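You operate a simulated robot arm through the tools that you are given. There is no shell and no other tool. Be economical: measure what you need, move in short steps, check, and stop when the job is done.

The job below is to be done with a simulated robot arm. You get a single attempt, and the scene is never put back.

Task
Share out the candles on the top of the folding table. At the end: the grey pebble from the top of the folding table is on the top of the console table; the blue candle from the top of the folding table is on top of the green box; the cream candle from the top of the folding table is on the top of the console table; the orange candle from the top of the folding table is on top of the cream gift box on the top of the folding table; whatever was shut is shut again. Leave all else as you found it, and nothing knocked over. Set down upright: candle.

It is judged by the outcome, as a careful person would: the job done as asked, and still so three seconds after it is handed in. It fails if anything else is knocked over, pushed out of place, dropped, spilled or broken.

Robot
A 6-joint arm with a two-finger parallel gripper, fixed in place. Base frame: the origin is at the foot of the arm, x ahead of it, y to its left, z up; the work surface is at about z = 740. Units: mm, degrees, N and s.
With the tool pointing down near the work surface it reaches from about 280 to 740 mm from the base axis. Its first joint turns from -66.0 to 66.0 degrees. Payload 2.45 kg.
The tool frame sits at the grasp point between the pads (the TCP): z along the fingers, y along the line on which they close. The tips reach 24 mm beyond it. The gripper opens to 68 mm. The fingers are 17 mm wide and 10 mm thick; the gripper's body (40 by 70 mm) begins 41 mm behind the TCP.
Orientation is told as [roll, pitch, yaw] about the base's x, y, z axes, in that order, counted from this pose: with the fingers straight down and closing along the base's y, the tool's x points along the base's -x, its y along +y and its z along -z.

Tools
- The arm moves only by the tool send_rows. Its argument "steps" is a list of rows, each an object (a shift or turn left out is 0, a gripper value left out holds the last) with "xyz": the shift along the tool's x, y, z in mm, a list of three; "rot": the turn, a rotation vector about the tool's x, y, z in degrees, a list of three; "jaw": the closure in counts, from 0 (fully open) to 255 (shut). In form: [{"xyz": [x, y, z], "rot": [ax, ay, az], "jaw": jaw}, ...]. A call has 1 to 12 rows; each row shifts and turns the commanded pose from where the row before left it, along the tool's axes as they then stand. A row lasts 0.2 s, in which the tool goes at most 50 mm and 8.6 degrees; a call with a longer step from one row to the next is refused whole, and so is a gripper value outside its range. A pose out of reach is approached as far as the arm can. The call stops where the force on the tool passes 40 N (or 10 N more than at its start, if that is more) or the arm is blocked; 0.2 s more then pass. Each finger travels about 108 mm/s and halts on what it meets, pressing with about 31 N; the grip force reading is that of the motor and also rises with nothing between the fingers. The clock runs only during rows and for 0.2 s after the last one: add rows that do not move to give the fingers time. It gives the time, the measured TCP pose, the force on the tool (base axes), the opening and the grip force at its end, in the units of the frame above (readings bear some noise), with the torque about the TCP (base axes, N m) and any sound that the robot's microphone picked up.
- Cameras (640 x 400 px; columns grow to the right, rows downward): "scene" is fixed at [178.8, 434.5, 1438]; the picture's right is [-0.59, -0.81, 0.00], its down [-0.57, 0.41, -0.71] and it looks along [0.57, -0.41, -0.71] (base axes); focal length 339 px, centre (320, 200). "wrist" rides on the gripper at [84, 11, -75] in the tool frame; the picture's right is [-0.13, 0.99, 0.00], its down [-0.60, -0.08, -0.79] and it looks along [-0.79, -0.10, 0.61] (tool axes); focal length 251 px, centre (320, 200). There is no depth. A picture from a camera that has moved, and an enlarged one, comes with that camera's place and axes in the base frame and with its lens. The place of the scene camera against the robot may be out by one fixed shift of up to 18 mm in any direction.
- capture(camera): a new picture of that camera. The clock stands still meanwhile.
- close_up(camera, box): a new picture of the part [left, top, right, bottom] of that camera's present view, enlarged. The clock stands still meanwhile.
- finish_job(): hands the job in; it is judged then, once.

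Go step by step. Nothing tells you positions but the pictures and the camera data: compare them with the known pose of the tool, close in by small moves and look again before you grip or let go. The budget is 120 turns and 64 pictures, counting those below and the enlarged ones. Unless the task says otherwise, let go and move clear before handing in, and close with one line.

The tools are called after "Emit:" as a command line: name --argument value ..., lists and objects as JSON in quotes. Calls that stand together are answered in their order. send_rows: Moves the arm, as the interface text tells. Its arguments: {"type":"object","properties":{"steps":{"type":"array"}},"required":["steps"]} The other tools are called the same way: capture (camera) takes a picture; close_up (camera, box) takes an enlarged picture of a part of a camera's view; finish_job () hands the job in.

At the start:

```text
clock: 0.0
tool_pos: [435.9, 32.4, 1111.8]
ee_rot: [0.0, 0.0, 0.0]
ft_force: [0.0, 0.6, -1.0]
moment: [-0.01, 0.02, 0.0]
gripper_width: 68.3
gripper_force: 0.0
```

scene: 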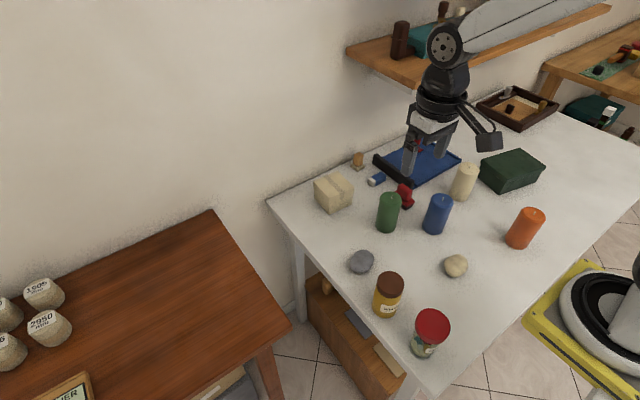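
wrist: 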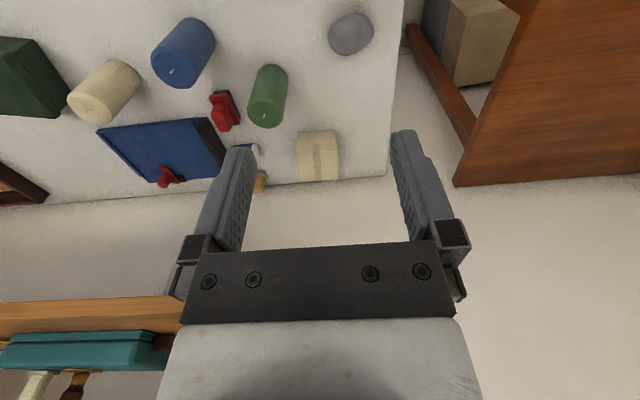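

I see the white folding table with the four candles, two pebbles, the cream gift box and the dark green box. The brown table on the left is probably the console table, so I'll look closer at both.

Emit:
close_up --camera "scene" --box '[300, 120, 580, 295]'

Emit:
close_up --camera "scene" --box '[0, 200, 320, 400]'

```text
2.29 times, centred on (440, 208) of scene
camera zoom: at [178.8, 434.5, 1438.0], right [-0.59, -0.81, 0.0], down [-0.57, 0.41, -0.71], along [0.57, -0.41, -0.71], focal length 774 px, centre (46, 183)
```

zoom: 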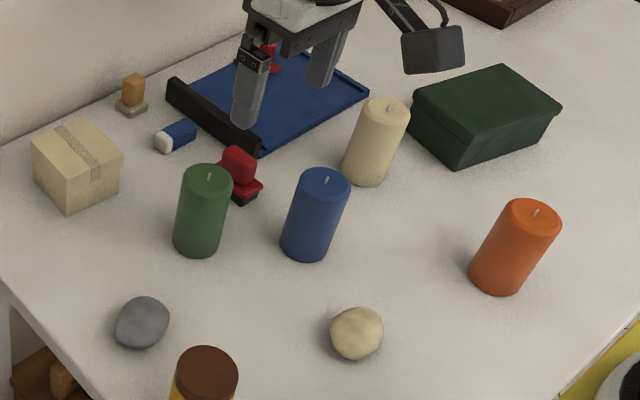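

```text
2.00 times, centred on (160, 300) of scene
camera zoom: at [178.8, 434.5, 1438.0], right [-0.59, -0.81, 0.0], down [-0.57, 0.41, -0.71], along [0.57, -0.41, -0.71], focal length 677 px, centre (640, 0)
```

zoom: 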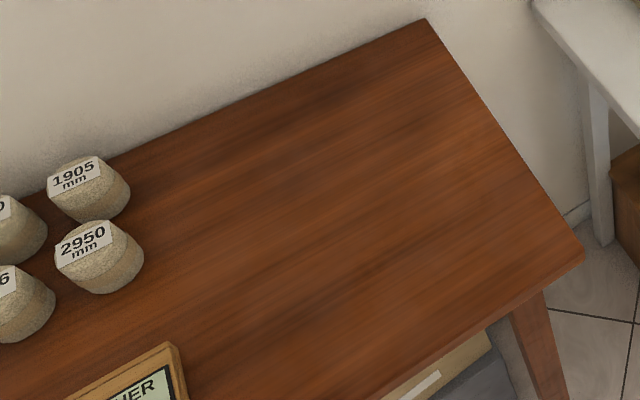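

Comparing both cameras, the scene camera's values are off by about (+10, -14) mm. I put the orange candle near (322, -306), so I'll move above it and look with the wrist camera.

Emit:
send_rows --steps '[{"xyz": [13, -33.8, 5], "jaw": 0}, {"xyz": [13, -33.8, 5]}, {"xyz": [13, -33.8, 5]}, {"xyz": [13, -33.8, 5]}, {"xyz": [13, -33.8, 5]}, {"xyz": [13, -33.8, 5]}, {"xyz": [13, -33.8, 5]}, {"xyz": [13, -33.8, 5]}, {"xyz": [13, -33.8, 5]}, {"xyz": [13, -33.8, 5]}, {"xyz": [0, 0, 0]}]'

Emit:
capture --camera "wrist"

```text
clock: 2.4
tool_pos: [303.4, -307.8, 1060.5]
ee_rot: [-0.1, 0.1, -0.1]
ft_force: [-0.4, -0.3, -0.9]
moment: [0.02, -0.02, 0.02]
gripper_width: 68.2
gripper_force: 0.0
```

```text
59 pictures are left
camera wrist: at [219.5, -296.6, 1135.7], right [0.13, 0.99, 0.0], down [0.6, -0.08, 0.79], along [0.79, -0.1, -0.61], focal length 251 px, centre (320, 200)
```

wrist: 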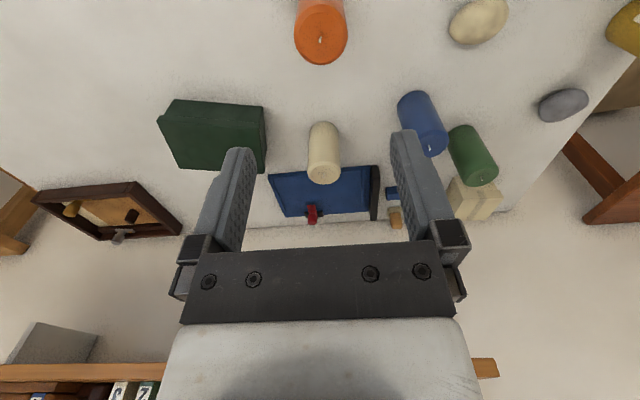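

The orange candle's top works out at about (323, -308), which is consistent. I'll descend to just above it and check the alignment.

Emit:
send_rows --steps '[{"xyz": [-10, 0, 40]}, {"xyz": [-10, 0, 45]}, {"xyz": [0, 0, 45]}, {"xyz": [0, 0, 40]}, {"xyz": [0, 0, 0]}]'

Emit:
capture --camera "wrist"

```text
clock: 3.6
tool_pos: [325.2, -306.9, 891.9]
ee_rot: [0.0, 0.0, 0.0]
ft_force: [0.8, 0.5, -0.8]
moment: [-0.03, -0.01, 0.01]
gripper_width: 67.9
gripper_force: 0.1
```

```text
58 pictures are left
camera wrist: at [240.8, -296.0, 967.6], right [0.13, 0.99, 0.0], down [0.6, -0.08, 0.79], along [0.79, -0.1, -0.61], focal length 251 px, centre (320, 200)
```

wrist: 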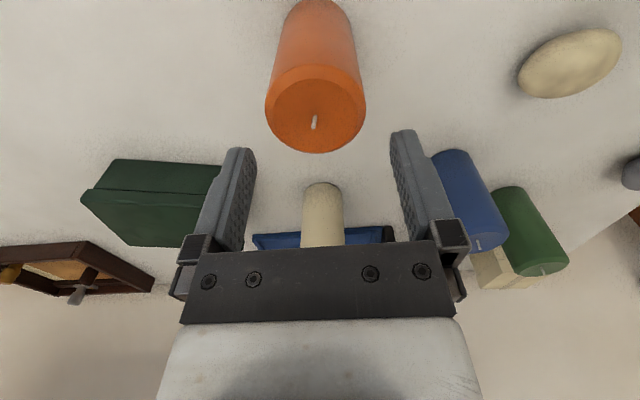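

It sits centred between the fingers, about 55 mm wide. I'll go down to z≈815 and grip.

Emit:
send_rows --steps '[{"xyz": [2, -1, 30]}, {"xyz": [0, 0, 30]}, {"xyz": [0, 0, 17]}, {"xyz": [0, 0, 0]}, {"xyz": [0, 0, 0], "jaw": 255}, {"xyz": [0, 0, 0]}, {"xyz": [0, 0, 0]}]'

```text
clock: 5.2
tool_pos: [324.0, -307.0, 812.9]
ee_rot: [0.1, 0.2, -0.1]
ft_force: [0.1, -0.4, 0.3]
moment: [-0.01, -0.04, 0.05]
gripper_width: 54.9
gripper_force: 31.6
```

The candle is gripped at 54.9 mm. I'll lift it high and carry it toward the gift box, then look.

Emit:
send_rows --steps '[{"xyz": [0, 0, -30]}, {"xyz": [0, 0, -45]}, {"xyz": [0, 0, -45]}, {"xyz": [0, 0, -45]}, {"xyz": [0, 0, -35]}, {"xyz": [-15, 40, 0]}, {"xyz": [-15, 40, 0]}, {"xyz": [-15, 40, 0]}, {"xyz": [-15, 40, 0]}, {"xyz": [-15, 40, 0]}, {"xyz": [-15, 40, 0]}, {"xyz": [-15, 40, 0]}]'

Emit:
send_rows --steps '[{"xyz": [-40, 15, 0]}, {"xyz": [-45, 0, 0]}, {"xyz": [-45, 0, 0]}, {"xyz": [-40, 0, 0]}, {"xyz": [-20, 0, 0]}, {"xyz": [0, 0, 0]}]'

Emit:
capture --camera "wrist"

Emit:
capture --camera "scene"

```text
clock: 7.8
tool_pos: [430.1, -26.3, 1011.3]
ee_rot: [-0.1, 0.1, 0.0]
ft_force: [0.8, 1.1, -3.0]
moment: [-0.02, -0.02, -0.02]
gripper_width: 54.6
gripper_force: 30.9
```

```text
clock: 9.2
tool_pos: [618.3, -11.6, 1011.9]
ee_rot: [0.1, 0.1, 0.0]
ft_force: [0.2, -0.6, -1.8]
moment: [-0.01, -0.03, 0.02]
gripper_width: 54.7
gripper_force: 30.7
```

```text
57 pictures are left
camera wrist: at [533.6, 0.1, 1087.3], right [0.13, 0.99, 0.0], down [0.61, -0.08, 0.79], along [0.79, -0.1, -0.61], focal length 251 px, centre (320, 200)
```

wrist: 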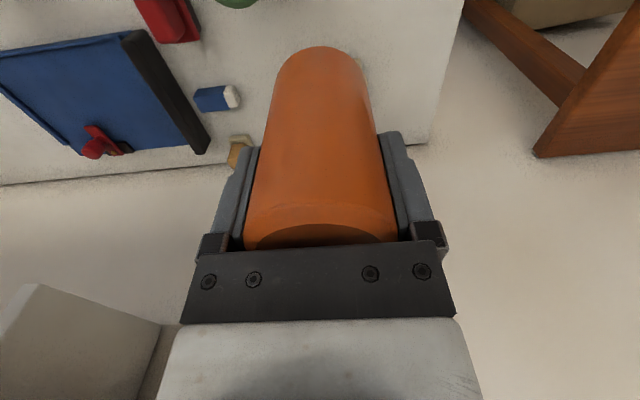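

```text
56 pictures are left
```

scene: 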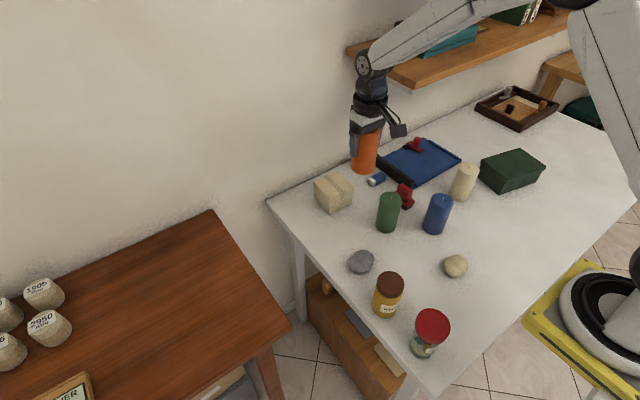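

The held candle hides the gift box from the wrist camera. I'll move nearly above the box, staying about 60 mm over it, and use a scene close-up.

Emit:
send_rows --steps '[{"xyz": [-40, 0, 0]}, {"xyz": [-40, -2, 0]}, {"xyz": [-14, 0, 30]}, {"xyz": [0, 0, 40]}, {"xyz": [0, 0, 20]}, {"xyz": [0, 0, 0]}]'

Emit:
close_up --camera "scene" --box '[270, 90, 430, 240]'

Emit:
capture --camera "wrist"

```text
clock: 10.6
tool_pos: [710.6, -14.5, 921.6]
ee_rot: [0.0, 0.1, 0.0]
ft_force: [-0.1, 0.1, -2.3]
moment: [0.01, 0.01, -0.03]
gripper_width: 54.7
gripper_force: 30.8
```

```text
2.67 times, centred on (350, 165) of scene
camera zoom: at [178.9, 434.5, 1438.0], right [-0.59, -0.81, 0.0], down [-0.57, 0.41, -0.71], along [0.57, -0.41, -0.71], focal length 903 px, centre (240, 293)
```

zoom: 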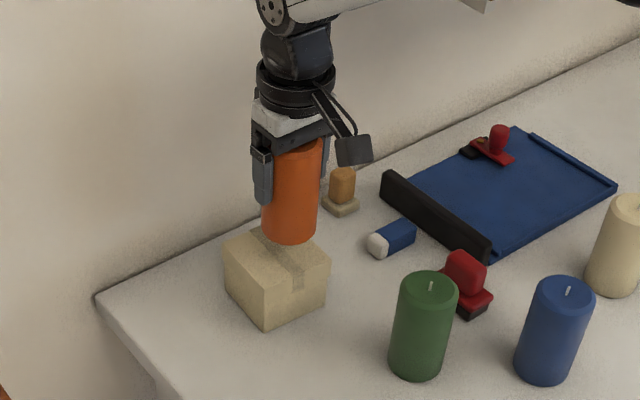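

```text
54 pictures are left
camera wrist: at [625.3, -2.9, 997.5], right [0.13, 0.99, 0.0], down [0.6, -0.08, 0.79], along [0.79, -0.1, -0.61], focal length 251 px, centre (320, 200)
```

wrist: 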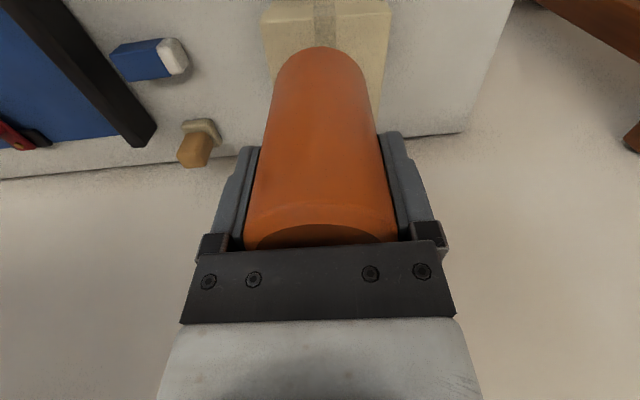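

Both views put the gift box's top centre near (725, -10), so I need about 13 mm more in x. I'll shift and lower gradually.

Emit:
send_rows --steps '[{"xyz": [-12, 4, 15]}, {"xyz": [0, 0, 20]}, {"xyz": [0, 0, 8]}, {"xyz": [0, 0, 0]}]'

Emit:
close_up --camera "scene" --box '[290, 120, 390, 220]'

```text
clock: 11.6
tool_pos: [723.1, -10.2, 883.4]
ee_rot: [0.0, -0.2, -0.1]
ft_force: [-7.6, -3.4, 18.7]
moment: [-0.17, 0.61, 0.04]
gripper_width: 54.7
gripper_force: 31.3
```

```text
4.00 times, centred on (340, 170) of scene
camera zoom: at [178.2, 434.4, 1438.1], right [-0.59, -0.81, 0.0], down [-0.57, 0.41, -0.71], along [0.57, -0.41, -0.71], focal length 1354 px, centre (240, 320)
```

zoom: 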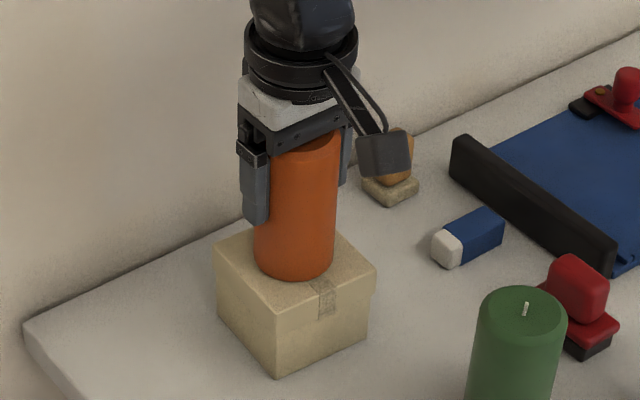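

The candle already rests on the box, well centred and with about 19 N of press. I'll ease up a few millimetres, let go and rise.

Emit:
send_rows --steps '[{"xyz": [0, 0, -3]}, {"xyz": [0, 0, 0]}]'

```text
clock: 12.2
tool_pos: [722.8, -8.4, 883.5]
ee_rot: [0.0, 0.0, 0.0]
ft_force: [0.6, -0.8, 3.1]
moment: [-0.14, -0.24, -0.03]
gripper_width: 54.6
gripper_force: 30.8
```

Emit:
send_rows --steps '[{"xyz": [0, 0, 0], "jaw": 120}, {"xyz": [0, 0, 0], "jaw": 0}, {"xyz": [0, 0, 0]}, {"xyz": [0, 0, -10]}, {"xyz": [0, 0, -30]}, {"xyz": [0, 0, -45]}, {"xyz": [0, 0, -45]}, {"xyz": [20, 0, -20]}]'

Emit:
close_up --camera "scene" --box '[270, 90, 430, 240]'

```text
clock: 14.0
tool_pos: [702.7, -9.9, 1031.0]
ee_rot: [0.0, 0.1, 0.0]
ft_force: [0.0, 0.0, 0.9]
moment: [-0.01, 0.0, 0.0]
gripper_width: 68.1
gripper_force: 0.1
```

```text
2.67 times, centred on (350, 165) of scene
camera zoom: at [178.8, 434.5, 1438.0], right [-0.59, -0.81, 0.0], down [-0.57, 0.41, -0.71], along [0.57, -0.41, -0.71], focal length 903 px, centre (240, 293)
```

zoom: 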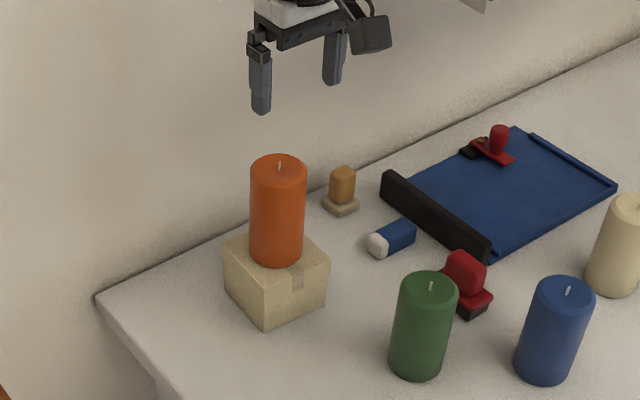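

The orange candle stands well on the gift box. Next I'll go above the blue candle, estimated at (487, -172).

Emit:
send_rows --steps '[{"xyz": [30, -20, 0]}, {"xyz": [38, -28, 0]}, {"xyz": [38, -28, 0]}, {"xyz": [38, -28, 0]}, {"xyz": [38, -28, 0]}, {"xyz": [38, -30, 20]}, {"xyz": [0, 0, 40]}, {"xyz": [0, 0, 0]}]'

Emit:
capture --camera "wrist"

```text
refused: row 6 steps farther than a row can; nothing moved
```

```text
51 pictures are left
camera wrist: at [618.4, 0.6, 1106.5], right [0.13, 0.99, 0.0], down [0.61, -0.08, 0.79], along [0.79, -0.1, -0.61], focal length 251 px, centre (320, 200)
```

wrist: 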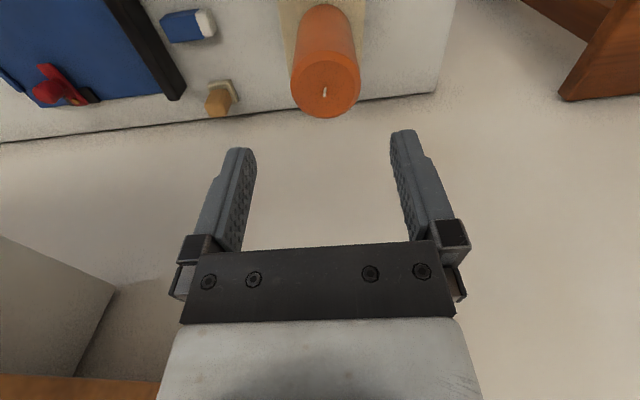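

One row was too long and nothing moved, so I'll resend it with shorter steps.

Emit:
send_rows --steps '[{"xyz": [30, -20, 0]}, {"xyz": [38, -28, 0]}, {"xyz": [38, -28, 0]}, {"xyz": [38, -28, 0]}, {"xyz": [38, -28, 0]}, {"xyz": [38, -28, 0]}, {"xyz": [0, 0, 40]}, {"xyz": [0, 0, 30]}, {"xyz": [0, 0, 0]}]'

Emit:
capture --camera "wrist"

```text
clock: 16.0
tool_pos: [483.0, -167.0, 962.0]
ee_rot: [0.0, 0.0, 0.0]
ft_force: [-0.8, -0.1, -0.1]
moment: [0.0, 0.0, 0.02]
gripper_width: 68.0
gripper_force: 0.1
```

```text
50 pictures are left
camera wrist: at [399.0, -158.4, 1037.7], right [0.13, 0.99, 0.0], down [0.6, -0.08, 0.79], along [0.79, -0.1, -0.61], focal length 251 px, centre (320, 200)
```

wrist: 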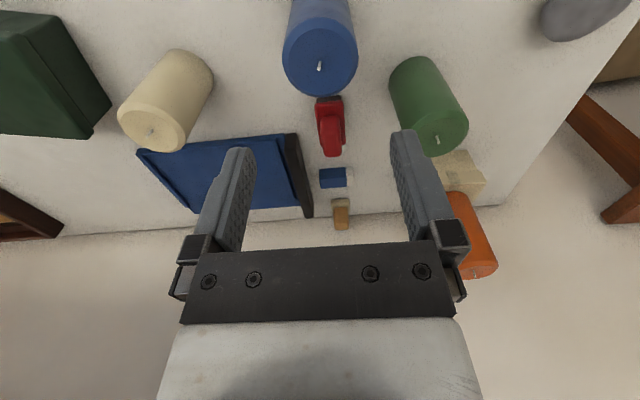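

The blue candle is at about (486, -168), lined up with the gripper. I'll descend and grip.

Emit:
send_rows --steps '[{"xyz": [-3, -1, 40]}, {"xyz": [0, 0, 40]}, {"xyz": [0, 0, 35]}, {"xyz": [0, 0, 32]}, {"xyz": [0, 0, 0]}, {"xyz": [0, 0, 0], "jaw": 255}, {"xyz": [0, 0, 0]}, {"xyz": [0, 0, 0]}]'

```text
clock: 17.8
tool_pos: [486.2, -172.1, 816.5]
ee_rot: [0.0, 0.0, 0.0]
ft_force: [-0.1, 0.2, 0.0]
moment: [0.04, -0.04, -0.01]
gripper_width: 54.8
gripper_force: 31.3
```

Blue is gripped. I'll lift it and carry it over toward the green box, whose top centre I put near (487, -500).

Emit:
send_rows --steps '[{"xyz": [0, 0, -30]}, {"xyz": [0, 0, -45]}, {"xyz": [0, 0, -45]}, {"xyz": [0, 0, -45]}, {"xyz": [0, 0, -35]}, {"xyz": [0, -40, 0]}, {"xyz": [0, -45, 0]}, {"xyz": [0, -45, 0]}, {"xyz": [0, -45, 0]}, {"xyz": [0, -45, 0]}, {"xyz": [0, -40, 0]}, {"xyz": [0, 0, 0]}]'

Emit:
capture --camera "wrist"

Emit:
capture --camera "scene"

```text
clock: 20.4
tool_pos: [486.9, -429.7, 1014.5]
ee_rot: [0.0, 0.1, 0.0]
ft_force: [0.6, -0.7, -2.6]
moment: [0.02, -0.03, 0.0]
gripper_width: 54.7
gripper_force: 30.9
```

```text
49 pictures are left
camera wrist: at [402.7, -418.8, 1091.0], right [0.13, 0.99, 0.0], down [0.61, -0.08, 0.79], along [0.79, -0.1, -0.61], focal length 251 px, centre (320, 200)
```

wrist: 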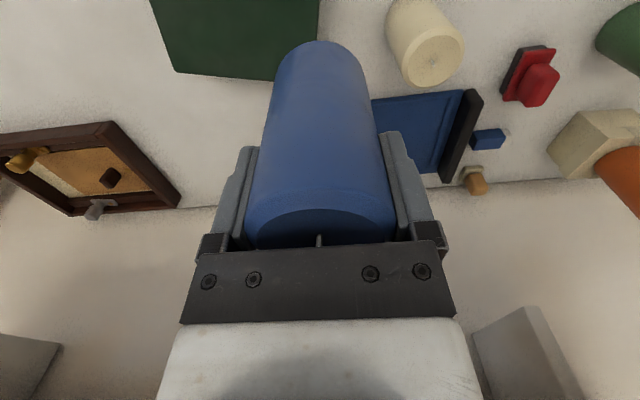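

```text
48 pictures are left
```

scene: 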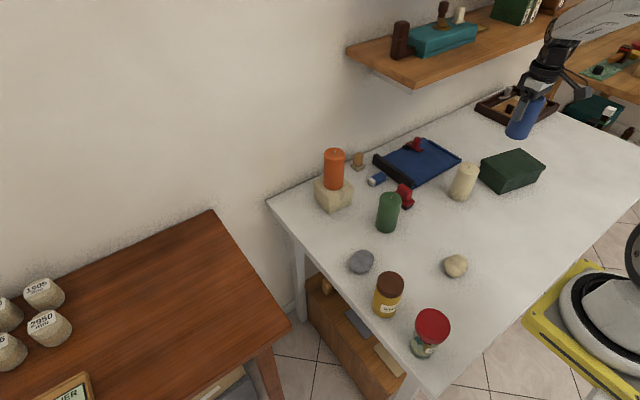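

The wrist view confirms the green box's top centre near (489, -505). I'll move over it, descend to about 20–30 mm above, and check.

Emit:
send_rows --steps '[{"xyz": [1, -35, 0]}, {"xyz": [1, -32, 0]}, {"xyz": [0, 0, 40]}, {"xyz": [0, 0, 40]}, {"xyz": [0, 0, 25]}, {"xyz": [0, 0, 0]}]'

Emit:
close_up --camera "scene" --box '[440, 90, 600, 200]'

Emit:
capture --camera "wrist"

```text
clock: 21.8
tool_pos: [482.1, -497.2, 912.6]
ee_rot: [0.0, 0.0, 0.0]
ft_force: [-1.1, 0.5, -1.8]
moment: [-0.02, -0.04, -0.01]
gripper_width: 54.7
gripper_force: 31.1
```

```text
3.64 times, centred on (520, 145) of scene
camera zoom: at [178.8, 434.4, 1438.0], right [-0.59, -0.81, 0.0], down [-0.57, 0.41, -0.71], along [0.57, -0.41, -0.71], focal length 1231 px, centre (-407, 400)
```

zoom: 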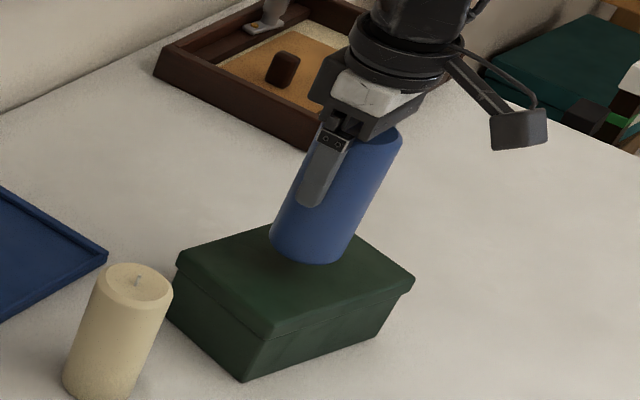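

```text
46 pictures are left
camera wrist: at [398.3, -486.0, 987.6], right [0.13, 0.99, 0.0], down [0.6, -0.08, 0.79], along [0.79, -0.1, -0.61], focal length 251 px, centre (320, 200)
```

wrist: 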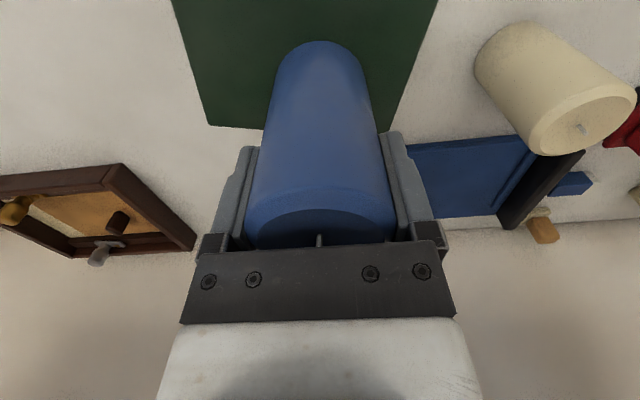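

The candle will land on the middle of the lid. I'll lower it in small steps until it touches.

Emit:
send_rows --steps '[{"xyz": [0, 0, 15]}, {"xyz": [0, 0, 5]}, {"xyz": [0, 0, 3]}, {"xyz": [0, 0, 0]}]'

```text
clock: 22.8
tool_pos: [483.4, -496.9, 888.8]
ee_rot: [-0.1, 0.1, 0.0]
ft_force: [-0.2, -0.3, -2.1]
moment: [-0.01, -0.05, 0.03]
gripper_width: 54.8
gripper_force: 30.5
```

Emit:
send_rows --steps '[{"xyz": [0, 0, 3]}, {"xyz": [0, 0, 3]}, {"xyz": [0, 0, 0]}]'

Emit:
close_up --camera "scene" --box '[470, 110, 560, 200]'

```text
clock: 23.6
tool_pos: [483.8, -498.6, 885.4]
ee_rot: [-0.3, -0.1, 0.1]
ft_force: [-6.1, 6.7, 24.8]
moment: [0.64, 0.59, -0.09]
gripper_width: 54.7
gripper_force: 31.3
```

```text
4.44 times, centred on (515, 155) of scene
camera zoom: at [178.3, 435.0, 1437.9], right [-0.59, -0.81, 0.0], down [-0.57, 0.41, -0.71], along [0.57, -0.41, -0.71], focal length 1505 px, centre (-547, 400)
```

zoom: 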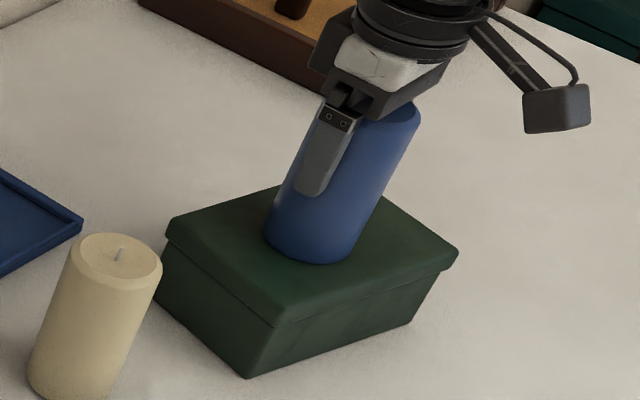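

Touched down on the lid. I'll relax, release, rise, and verify.

Emit:
send_rows --steps '[{"xyz": [0, 0, -3]}, {"xyz": [0, 0, 0]}, {"xyz": [0, 0, 0], "jaw": 120}, {"xyz": [0, 0, 0], "jaw": 0}, {"xyz": [0, 0, 0]}, {"xyz": [0, 0, -10]}, {"xyz": [0, 0, -30]}, {"xyz": [0, 0, -45]}, {"xyz": [0, 0, -45]}]'

Emit:
capture --camera "scene"

```text
clock: 25.6
tool_pos: [484.0, -497.4, 1017.1]
ee_rot: [0.1, 0.2, 0.1]
ft_force: [0.5, 0.6, 0.5]
moment: [0.0, -0.05, -0.01]
gripper_width: 68.1
gripper_force: 0.1
```

```text
44 pictures are left
```

scene: 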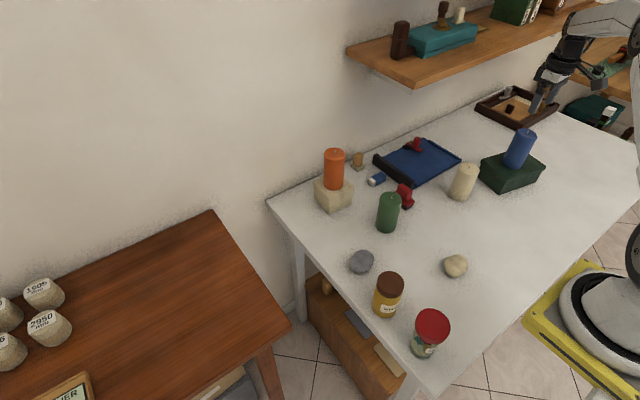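

Blue is standing on the green box. Next is the cream candle, estimated at (522, -327).

Emit:
send_rows --steps '[{"xyz": [-9, 42, 0]}, {"xyz": [-9, 42, 0]}, {"xyz": [-9, 43, 0]}, {"xyz": [-9, 43, 0]}, {"xyz": [0, 0, 40]}, {"xyz": [0, 0, 20]}, {"xyz": [0, 0, 0]}]'

Emit:
capture --camera "wrist"

```text
clock: 27.2
tool_pos: [520.6, -328.2, 957.2]
ee_rot: [-0.1, 0.0, 0.0]
ft_force: [-1.0, 0.1, -0.5]
moment: [0.01, -0.02, 0.01]
gripper_width: 67.9
gripper_force: 0.0
```

```text
43 pictures are left
camera wrist: at [436.6, -316.6, 1031.8], right [0.13, 0.99, 0.0], down [0.6, -0.08, 0.79], along [0.79, -0.1, -0.61], focal length 251 px, centre (320, 200)
```

wrist: 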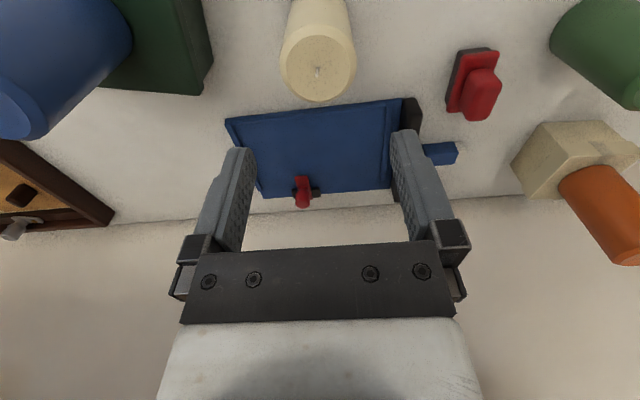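

Cream is aligned at (522, -328). I'll descend and grip.

Emit:
send_rows --steps '[{"xyz": [-2, 0, 40]}, {"xyz": [0, 0, 40]}, {"xyz": [0, 0, 35]}, {"xyz": [0, 0, 26]}, {"xyz": [0, 0, 0]}, {"xyz": [0, 0, 0], "jaw": 255}, {"xyz": [0, 0, 0]}, {"xyz": [0, 0, 0]}]'

```text
clock: 29.0
tool_pos: [520.5, -328.5, 817.6]
ee_rot: [0.0, 0.0, 0.1]
ft_force: [0.1, -0.5, -0.6]
moment: [-0.01, -0.07, 0.0]
gripper_width: 54.9
gripper_force: 31.4
```

Cream is gripped. Combining the views puts the console top at about z≈803, x from 452 to 828 and y above 297. I'll carry the candle high toward the console.

Emit:
send_rows --steps '[{"xyz": [0, 0, -30]}, {"xyz": [0, 0, -45]}, {"xyz": [0, 0, -45]}, {"xyz": [0, 0, -45]}, {"xyz": [0, 0, -40]}, {"xyz": [0, 40, 0]}, {"xyz": [0, 45, 0]}, {"xyz": [0, 45, 0]}, {"xyz": [0, 45, 0]}, {"xyz": [0, 45, 0]}, {"xyz": [0, 45, 0]}, {"xyz": [0, 45, 0]}]'

Emit:
send_rows --steps '[{"xyz": [0, 45, 0]}, {"xyz": [0, 45, 0]}, {"xyz": [0, 45, 0]}, {"xyz": [0, 45, 0]}, {"xyz": [0, 45, 0]}, {"xyz": [-10, 45, 0]}, {"xyz": [-10, 40, 0]}, {"xyz": [-10, 30, 0]}, {"xyz": [0, 0, 0]}]'

Emit:
capture --camera "wrist"

Emit:
capture --camera "scene"

```text
clock: 31.6
tool_pos: [523.0, -18.1, 1022.4]
ee_rot: [0.0, 0.1, 0.0]
ft_force: [-0.2, -0.5, -2.2]
moment: [-0.01, 0.0, -0.01]
gripper_width: 54.8
gripper_force: 31.3
```

```text
clock: 33.6
tool_pos: [554.5, 322.7, 1019.7]
ee_rot: [0.0, 0.1, 0.0]
ft_force: [-0.1, 0.4, -2.2]
moment: [-0.01, 0.01, 0.02]
gripper_width: 54.8
gripper_force: 30.6
```

```text
42 pictures are left
camera wrist: at [470.3, 334.3, 1094.8], right [0.13, 0.99, 0.0], down [0.6, -0.08, 0.79], along [0.79, -0.1, -0.61], focal length 251 px, centre (320, 200)
```

wrist: 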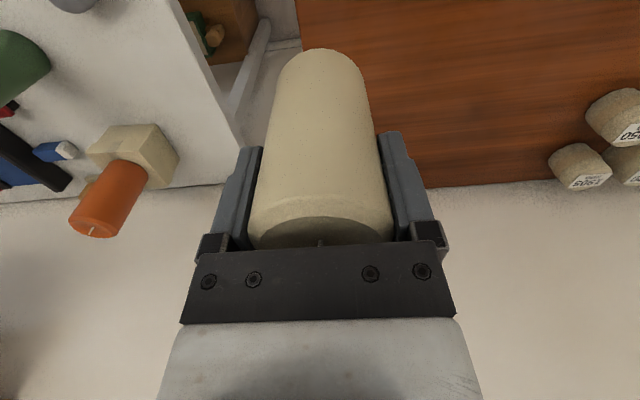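

```text
41 pictures are left
```

scene: 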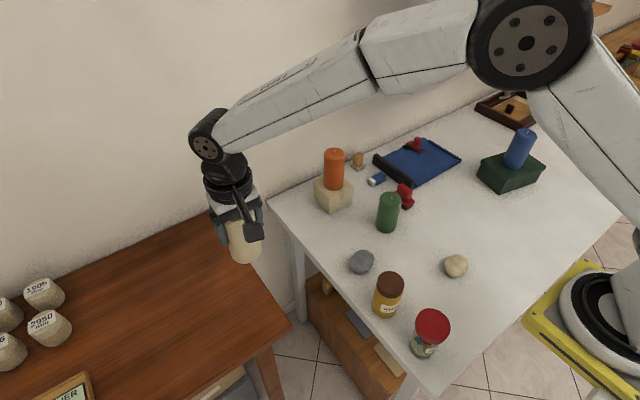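

The wrist view confirms the console's right edge at y≈300 and its top at about 803. I'll move to (585, 375) and descend partway.

Emit:
send_rows --steps '[{"xyz": [-15, 26, 0]}, {"xyz": [-15, 26, 0]}, {"xyz": [0, 0, 40]}, {"xyz": [0, 0, 40]}, {"xyz": [0, 0, 25]}, {"xyz": [0, 0, 0]}]'

Emit:
close_up --camera "scene" --box '[150, 150, 350, 320]'

```text
clock: 35.0
tool_pos: [581.8, 372.9, 914.0]
ee_rot: [0.0, 0.0, 0.0]
ft_force: [0.1, -0.2, -2.5]
moment: [-0.01, 0.0, 0.04]
gripper_width: 55.0
gripper_force: 30.9
```

```text
2.35 times, centred on (250, 235) of scene
camera zoom: at [178.8, 434.5, 1438.0], right [-0.59, -0.81, 0.0], down [-0.57, 0.41, -0.71], along [0.57, -0.41, -0.71], focal length 797 px, centre (485, 118)
```

zoom: 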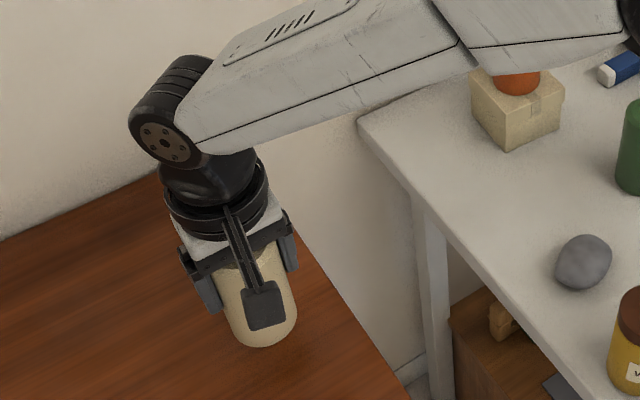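

Emit:
send_rows --steps '[{"xyz": [0, 0, 10]}, {"xyz": [0, 0, 5]}, {"xyz": [0, 0, 5]}, {"xyz": [0, 0, 3]}, {"xyz": [0, 0, 0]}]'

```text
clock: 36.2
tool_pos: [583.4, 375.5, 891.1]
ee_rot: [-0.1, 0.1, 0.0]
ft_force: [0.6, -0.2, -2.7]
moment: [0.03, 0.01, -0.01]
gripper_width: 54.6
gripper_force: 30.9
```

Emit:
send_rows --steps '[{"xyz": [0, 0, 3]}, {"xyz": [0, 0, 3]}, {"xyz": [0, 0, 0]}]'

```text
clock: 37.0
tool_pos: [581.8, 374.3, 885.1]
ee_rot: [0.0, 0.0, 0.0]
ft_force: [0.2, 0.2, -2.2]
moment: [0.02, 0.0, -0.02]
gripper_width: 55.0
gripper_force: 31.4
```

Emit:
send_rows --steps '[{"xyz": [0, 0, 3]}, {"xyz": [0, 0, 3]}, {"xyz": [0, 0, 0]}]'

Emit:
close_up --camera "scene" --box '[200, 220, 280, 300]'

```text
clock: 37.8
tool_pos: [582.2, 374.8, 880.1]
ee_rot: [0.0, 0.0, 0.0]
ft_force: [0.7, 0.0, -3.2]
moment: [0.01, 0.03, 0.01]
gripper_width: 54.8
gripper_force: 30.8
```

```text
5.00 times, centred on (240, 260) of scene
camera zoom: at [178.8, 434.5, 1438.0], right [-0.59, -0.81, 0.0], down [-0.57, 0.41, -0.71], along [0.57, -0.41, -0.71], focal length 1693 px, centre (720, -100)
```

zoom: 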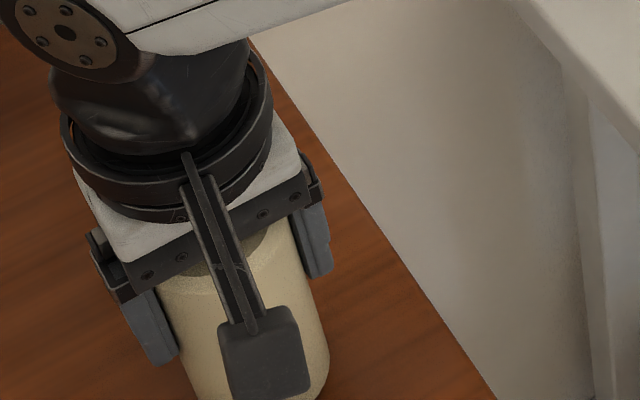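

Not yet in contact, so I'll keep lowering in small steps.

Emit:
send_rows --steps '[{"xyz": [0, 0, 3]}, {"xyz": [0, 0, 3]}, {"xyz": [0, 0, 0]}]'

```text
clock: 38.6
tool_pos: [582.7, 375.6, 876.4]
ee_rot: [0.2, -0.3, 0.0]
ft_force: [-5.2, -3.3, 28.6]
moment: [-0.69, -0.17, 0.03]
gripper_width: 55.2
gripper_force: 31.5
```

Contact, which puts the console top at about 799. I'll relax, release and rise.

Emit:
send_rows --steps '[{"xyz": [0, 0, -3]}, {"xyz": [0, 0, 0]}, {"xyz": [0, 0, 0], "jaw": 120}, {"xyz": [0, 0, 0], "jaw": 0}, {"xyz": [0, 0, 0]}, {"xyz": [0, 0, -10]}, {"xyz": [0, 0, -30]}, {"xyz": [0, 0, -45]}, {"xyz": [0, 0, -45]}, {"xyz": [0, 0, -20]}]'

Emit:
send_rows --steps '[{"xyz": [10, -40, 0]}, {"xyz": [10, -45, 0]}, {"xyz": [10, -45, 0]}, {"xyz": [10, -45, 0]}, {"xyz": [20, -45, 0]}, {"xyz": [20, -45, 0]}, {"xyz": [0, -35, 0]}, {"xyz": [0, 0, 40]}, {"xyz": [0, 0, 40]}, {"xyz": [0, 0, 0]}]'

Emit:
capture --camera "wrist"

Emit:
capture --camera "scene"

```text
clock: 40.8
tool_pos: [583.5, 374.7, 1026.9]
ee_rot: [0.0, 0.1, -0.1]
ft_force: [0.2, 0.5, -0.9]
moment: [-0.01, -0.03, 0.01]
gripper_width: 67.8
gripper_force: 0.1
```

```text
clock: 43.0
tool_pos: [500.7, 73.3, 949.0]
ee_rot: [0.0, 0.1, 0.1]
ft_force: [-1.0, 0.2, 0.2]
moment: [0.01, 0.04, -0.03]
gripper_width: 68.0
gripper_force: 0.1
```

```text
38 pictures are left
camera wrist: at [417.3, 84.3, 1024.1], right [0.13, 0.99, 0.0], down [0.6, -0.08, 0.79], along [0.79, -0.1, -0.61], focal length 251 px, centre (320, 200)
```

wrist: 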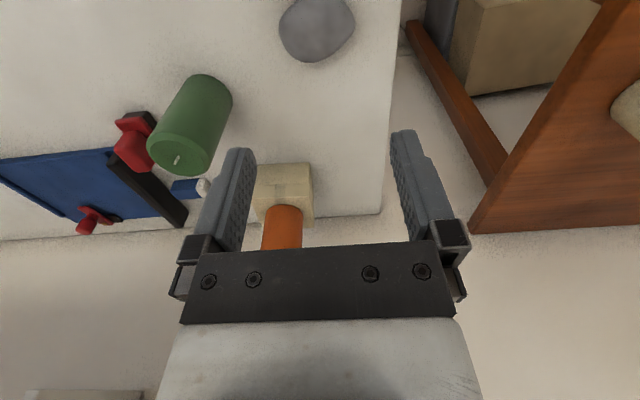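

```text
37 pictures are left
```

scene: 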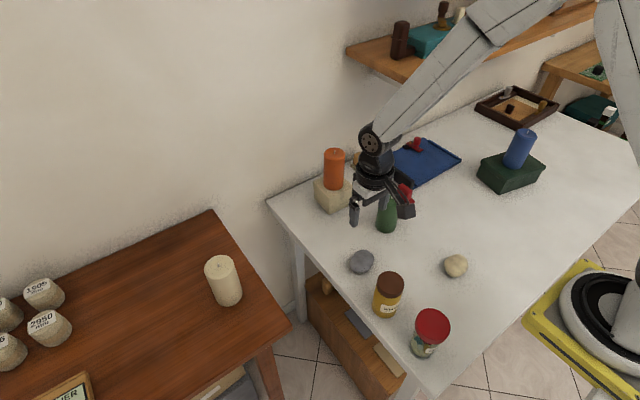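

Cream is standing on the console. The grey pebble is near (505, 71) and looks elongated, so I'll back up to see all of it and choose a grip angle.

Emit:
send_rows --steps '[{"xyz": [40, 0, 0]}, {"xyz": [40, 0, 0]}, {"xyz": [0, 0, 0]}]'

Emit:
close_up --camera "wrist" --box '[240, 0, 400, 140]'

Emit:
close_up --camera "scene" --box '[330, 230, 400, 290]'

```text
clock: 43.8
tool_pos: [420.6, 75.5, 952.1]
ee_rot: [0.0, 0.1, -0.1]
ft_force: [0.0, 0.2, 1.0]
moment: [-0.03, -0.04, 0.02]
gripper_width: 67.8
gripper_force: 0.0
```

```text
2.86 times, centred on (320, 70) of wrist
camera zoom: at [335.9, 86.7, 1027.5], right [0.13, 0.99, 0.0], down [0.6, -0.08, 0.79], along [0.79, -0.1, -0.61], focal length 718 px, centre (320, 571)
```

zoom: 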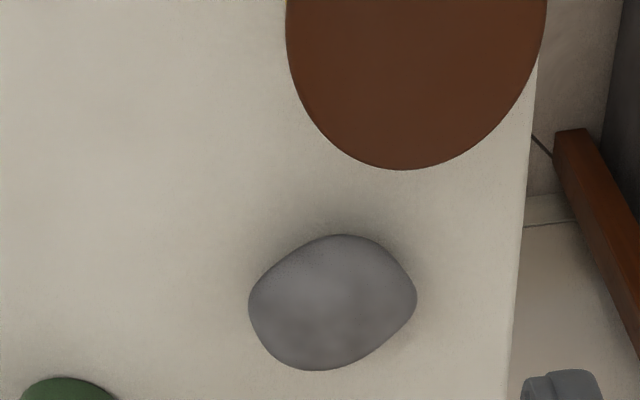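

```text
6.67 times, centred on (365, 260) of scene
camera zoom: at [178.8, 434.5, 1438.0], right [-0.59, -0.81, 0.0], down [-0.57, 0.41, -0.71], along [0.57, -0.41, -0.71], focal length 2257 px, centre (20, -200)
```

zoom: 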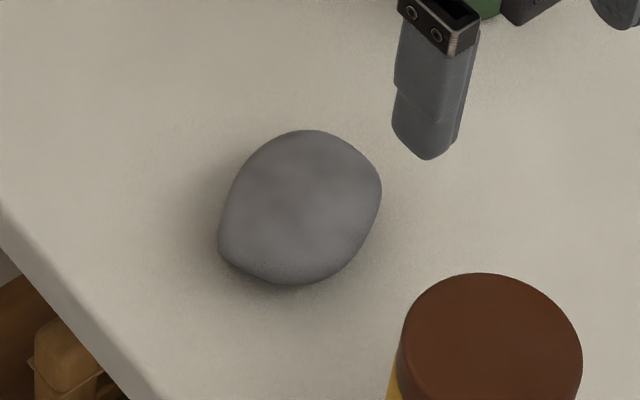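

The pebble is about 52 mm across at its narrowest, roughly 25° off the x axis, and about 70 mm on its long axis. I'll turn the tool by -65° yaw and move over it.

Emit:
send_rows --steps '[{"rot": [0, 0, 8.125]}, {"rot": [0, 0, 8.125]}, {"rot": [0, 0, 8.125]}, {"rot": [0, 0, 8.125]}, {"rot": [0, 0, 8.125]}, {"rot": [0, 0, 8.125]}, {"rot": [0, 0, 8.125]}, {"rot": [0, 0, 8.125]}, {"xyz": [-20, 37, 0]}, {"xyz": [-20, 37, 0]}, {"xyz": [0, 0, 0]}]'

Emit:
capture --camera "wrist"

```text
clock: 46.2
tool_pos: [508.2, 69.5, 945.0]
ee_rot: [0.0, 0.0, -65.0]
ft_force: [-0.1, -0.5, 0.0]
moment: [0.02, -0.01, 0.01]
gripper_width: 68.0
gripper_force: 0.1
```

```text
34 pictures are left
camera wrist: at [481.4, 150.4, 1019.6], right [0.95, 0.3, 0.0], down [0.19, -0.58, 0.79], along [0.24, -0.76, -0.61], focal length 251 px, centre (320, 200)
```

wrist: 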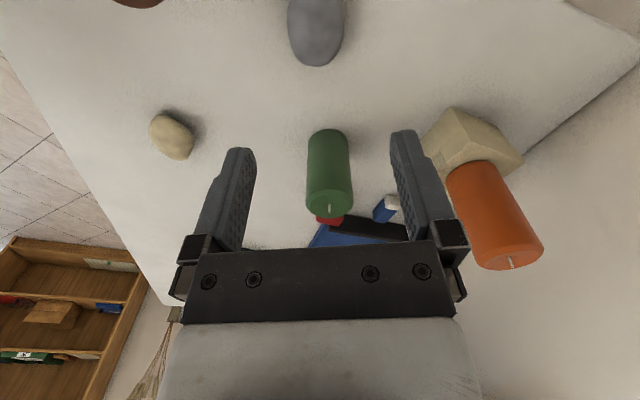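

The pebble now shows about 51 mm across the jaws. I'll make a slight correction, descend to ~845, and look again.

Emit:
send_rows --steps '[{"xyz": [2, -2.5, 40]}, {"xyz": [0, 0, 40]}, {"xyz": [0, 0, 20]}, {"xyz": [0, 0, 0]}]'

Emit:
capture --camera "wrist"

Emit:
close_up --camera "scene" --box '[310, 190, 440, 320]'

```text
clock: 47.2
tool_pos: [503.7, 70.1, 844.7]
ee_rot: [0.0, 0.0, -65.0]
ft_force: [-0.3, 0.3, 0.3]
moment: [-0.01, -0.01, 0.01]
gripper_width: 68.0
gripper_force: 0.1
```

```text
33 pictures are left
camera wrist: at [478.0, 150.3, 921.1], right [0.95, 0.3, 0.0], down [0.19, -0.58, 0.79], along [0.24, -0.76, -0.61], focal length 251 px, centre (320, 200)
```

wrist: 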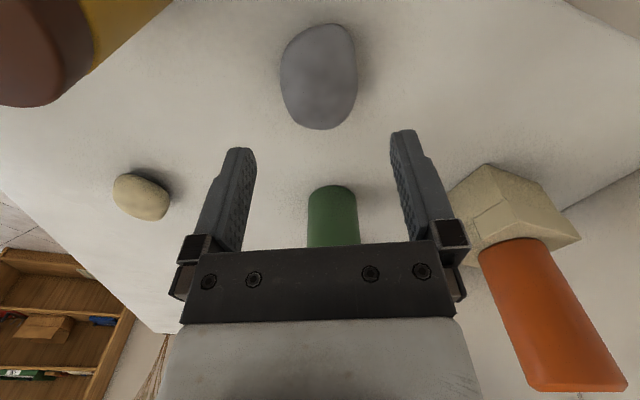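

```text
3.08 times, centred on (375, 255) of scene
camera zoom: at [178.8, 434.5, 1438.0], right [-0.59, -0.81, 0.0], down [-0.57, 0.41, -0.71], along [0.57, -0.41, -0.71], focal length 1042 px, centre (151, 31)
```

zoom: 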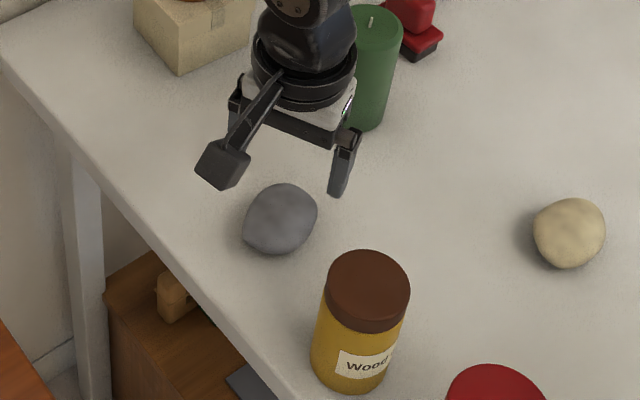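

Well centred. I'll descend to z≈768 and grip the pebble.

Emit:
send_rows --steps '[{"xyz": [3, 0, 35]}, {"xyz": [0, 0, 30]}, {"xyz": [0, 0, 11]}, {"xyz": [0, 0, 0]}, {"xyz": [0, 0, 0], "jaw": 255}, {"xyz": [0, 0, 0]}, {"xyz": [0, 0, 0]}]'

Emit:
capture --camera "wrist"

```text
clock: 48.8
tool_pos: [502.3, 73.0, 771.7]
ee_rot: [-0.1, 0.0, -65.0]
ft_force: [0.3, 0.2, 0.6]
moment: [0.02, -0.02, -0.01]
gripper_width: 50.6
gripper_force: 31.2
```

```text
31 pictures are left
camera wrist: at [476.0, 154.3, 846.1], right [0.95, 0.3, 0.0], down [0.19, -0.58, 0.79], along [0.24, -0.76, -0.61], focal length 251 px, centre (320, 200)
```

wrist: 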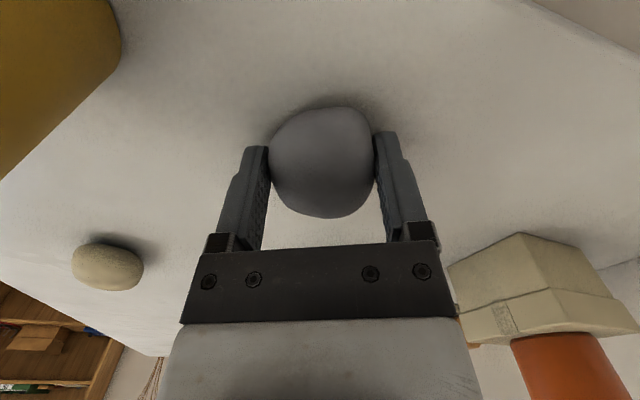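

The pebble is held. I'll lift it and carry it to the console at about (505, 440), clear of the cream candle.

Emit:
send_rows --steps '[{"xyz": [0, 0, -20]}, {"xyz": [0, 0, -40]}, {"xyz": [0, 0, -50]}, {"xyz": [0, 0, -50]}, {"xyz": [0, 0, -48]}, {"xyz": [0, 0, 0]}]'

Emit:
send_rows --steps '[{"xyz": [33, 16, 0]}, {"xyz": [33, 16, 0]}, {"xyz": [33, 16, 0]}, {"xyz": [33, 16, 0]}, {"xyz": [33, 16, 0]}, {"xyz": [33, 16, 0]}, {"xyz": [33, 16, 0]}, {"xyz": [33, 16, 0]}, {"xyz": [33, 16, 0]}, {"xyz": [33, 16, 0]}, {"xyz": [0, 0, 0]}]'

Emit:
capture --camera "scene"

Emit:
capture --camera "wrist"

```text
clock: 50.2
tool_pos: [503.2, 70.8, 979.2]
ee_rot: [-0.1, 0.0, -65.1]
ft_force: [0.6, 0.2, -1.5]
moment: [0.03, 0.03, -0.02]
gripper_width: 50.4
gripper_force: 31.3
```

```text
clock: 52.6
tool_pos: [507.4, 440.6, 976.0]
ee_rot: [-0.1, 0.0, -64.9]
ft_force: [-1.4, 0.0, -0.9]
moment: [0.03, 0.01, 0.0]
gripper_width: 50.6
gripper_force: 31.2
```

```text
30 pictures are left
```

scene: 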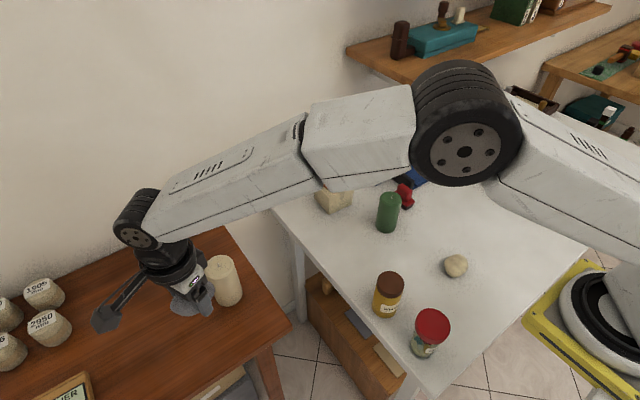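

```text
29 pictures are left
camera wrist: at [481.7, 521.6, 1051.4], right [0.95, 0.3, 0.0], down [0.19, -0.58, 0.79], along [0.24, -0.76, -0.61], focal length 251 px, centre (320, 200)
```

wrist: 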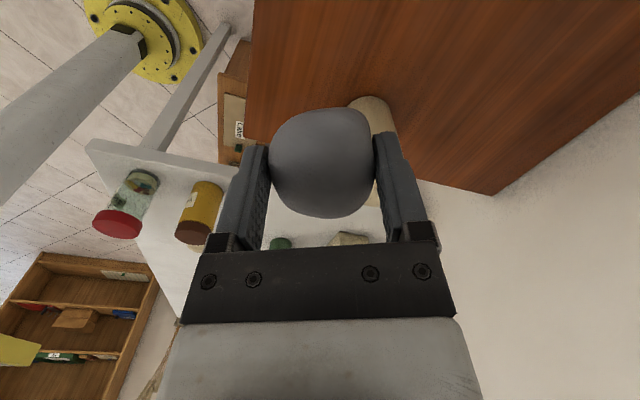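

The pebble is over the console, well inside the edges and clear of the candle. I'll lower it to just above the surface.

Emit:
send_rows --steps '[{"xyz": [0, 0, 40]}, {"xyz": [0, 0, 45]}, {"xyz": [0, 0, 35]}, {"xyz": [0, 0, 10]}, {"xyz": [0, 0, 5]}, {"xyz": [0, 0, 3]}, {"xyz": [0, 0, 0]}]'

```text
clock: 54.2
tool_pos: [508.6, 440.2, 841.2]
ee_rot: [0.0, -0.1, -65.0]
ft_force: [-0.6, 0.3, -1.6]
moment: [0.04, -0.02, 0.01]
gripper_width: 50.5
gripper_force: 30.5
```

Emit:
send_rows --steps '[{"xyz": [0, 0, 3]}, {"xyz": [0, 0, 3]}, {"xyz": [0, 0, 2]}, {"xyz": [0, 0, 0]}]'

```text
clock: 55.2
tool_pos: [507.4, 440.4, 831.5]
ee_rot: [-0.2, 0.0, -65.0]
ft_force: [0.5, 0.2, -1.8]
moment: [0.0, -0.01, 0.02]
gripper_width: 50.6
gripper_force: 31.3
```

Emit:
send_rows --steps '[{"xyz": [0, 0, 2]}, {"xyz": [0, 0, 2]}, {"xyz": [0, 0, 0]}]'

```text
clock: 56.0
tool_pos: [508.6, 440.2, 830.7]
ee_rot: [0.1, 0.1, -64.9]
ft_force: [-3.3, -2.7, 12.1]
moment: [-0.18, -0.04, -0.05]
gripper_width: 50.7
gripper_force: 31.6
```

The pebble touches the console. I'll relax, release and rise.

Emit:
send_rows --steps '[{"xyz": [0, 0, -1]}, {"xyz": [0, 0, 0], "jaw": 130}, {"xyz": [0, 0, 0], "jaw": 0}, {"xyz": [0, 0, 0]}, {"xyz": [0, 0, -10]}, {"xyz": [0, 0, -30]}, {"xyz": [0, 0, -45]}, {"xyz": [0, 0, -45]}, {"xyz": [0, 0, -45]}]'

Emit:
send_rows --steps '[{"xyz": [-33, -16, 0]}, {"xyz": [-33, -16, 0]}, {"xyz": [-33, -16, 0]}, {"xyz": [-33, -16, 0]}, {"xyz": [-33, -16, 0]}, {"xyz": [-33, -16, 0]}, {"xyz": [-33, -16, 0]}, {"xyz": [-33, -16, 0]}, {"xyz": [-33, -16, -20]}, {"xyz": [-33, -16, -20]}, {"xyz": [-33, -16, -20]}, {"xyz": [0, 0, 0]}]'

Emit:
capture --camera "scene"

```text
clock: 58.0
tool_pos: [505.9, 441.4, 1005.2]
ee_rot: [0.0, 0.0, -65.0]
ft_force: [0.5, 0.0, 0.1]
moment: [0.02, -0.02, -0.01]
gripper_width: 67.9
gripper_force: 0.1
```

```text
clock: 60.6
tool_pos: [499.5, 34.7, 1064.5]
ee_rot: [-0.1, 0.0, -64.9]
ft_force: [0.7, -0.1, -0.1]
moment: [-0.04, 0.0, -0.01]
gripper_width: 68.1
gripper_force: 0.1
```

```text
28 pictures are left
```

scene: 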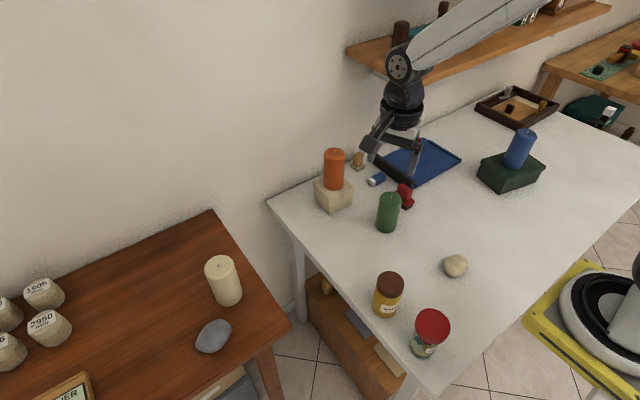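

All four objects are where they were asked for: the candles stand upright, the pebble is on the console and the gripper is clear. Nothing was shut or opened along the way, so I'm handing in.

Emit:
finish_job

```text
The job is handed in.
```

The job is handed in: the orange candle is on the cream gift box, the blue candle is on the green box, and the cream candle and grey pebble are on the console table, with nothing else disturbed in the last picture.
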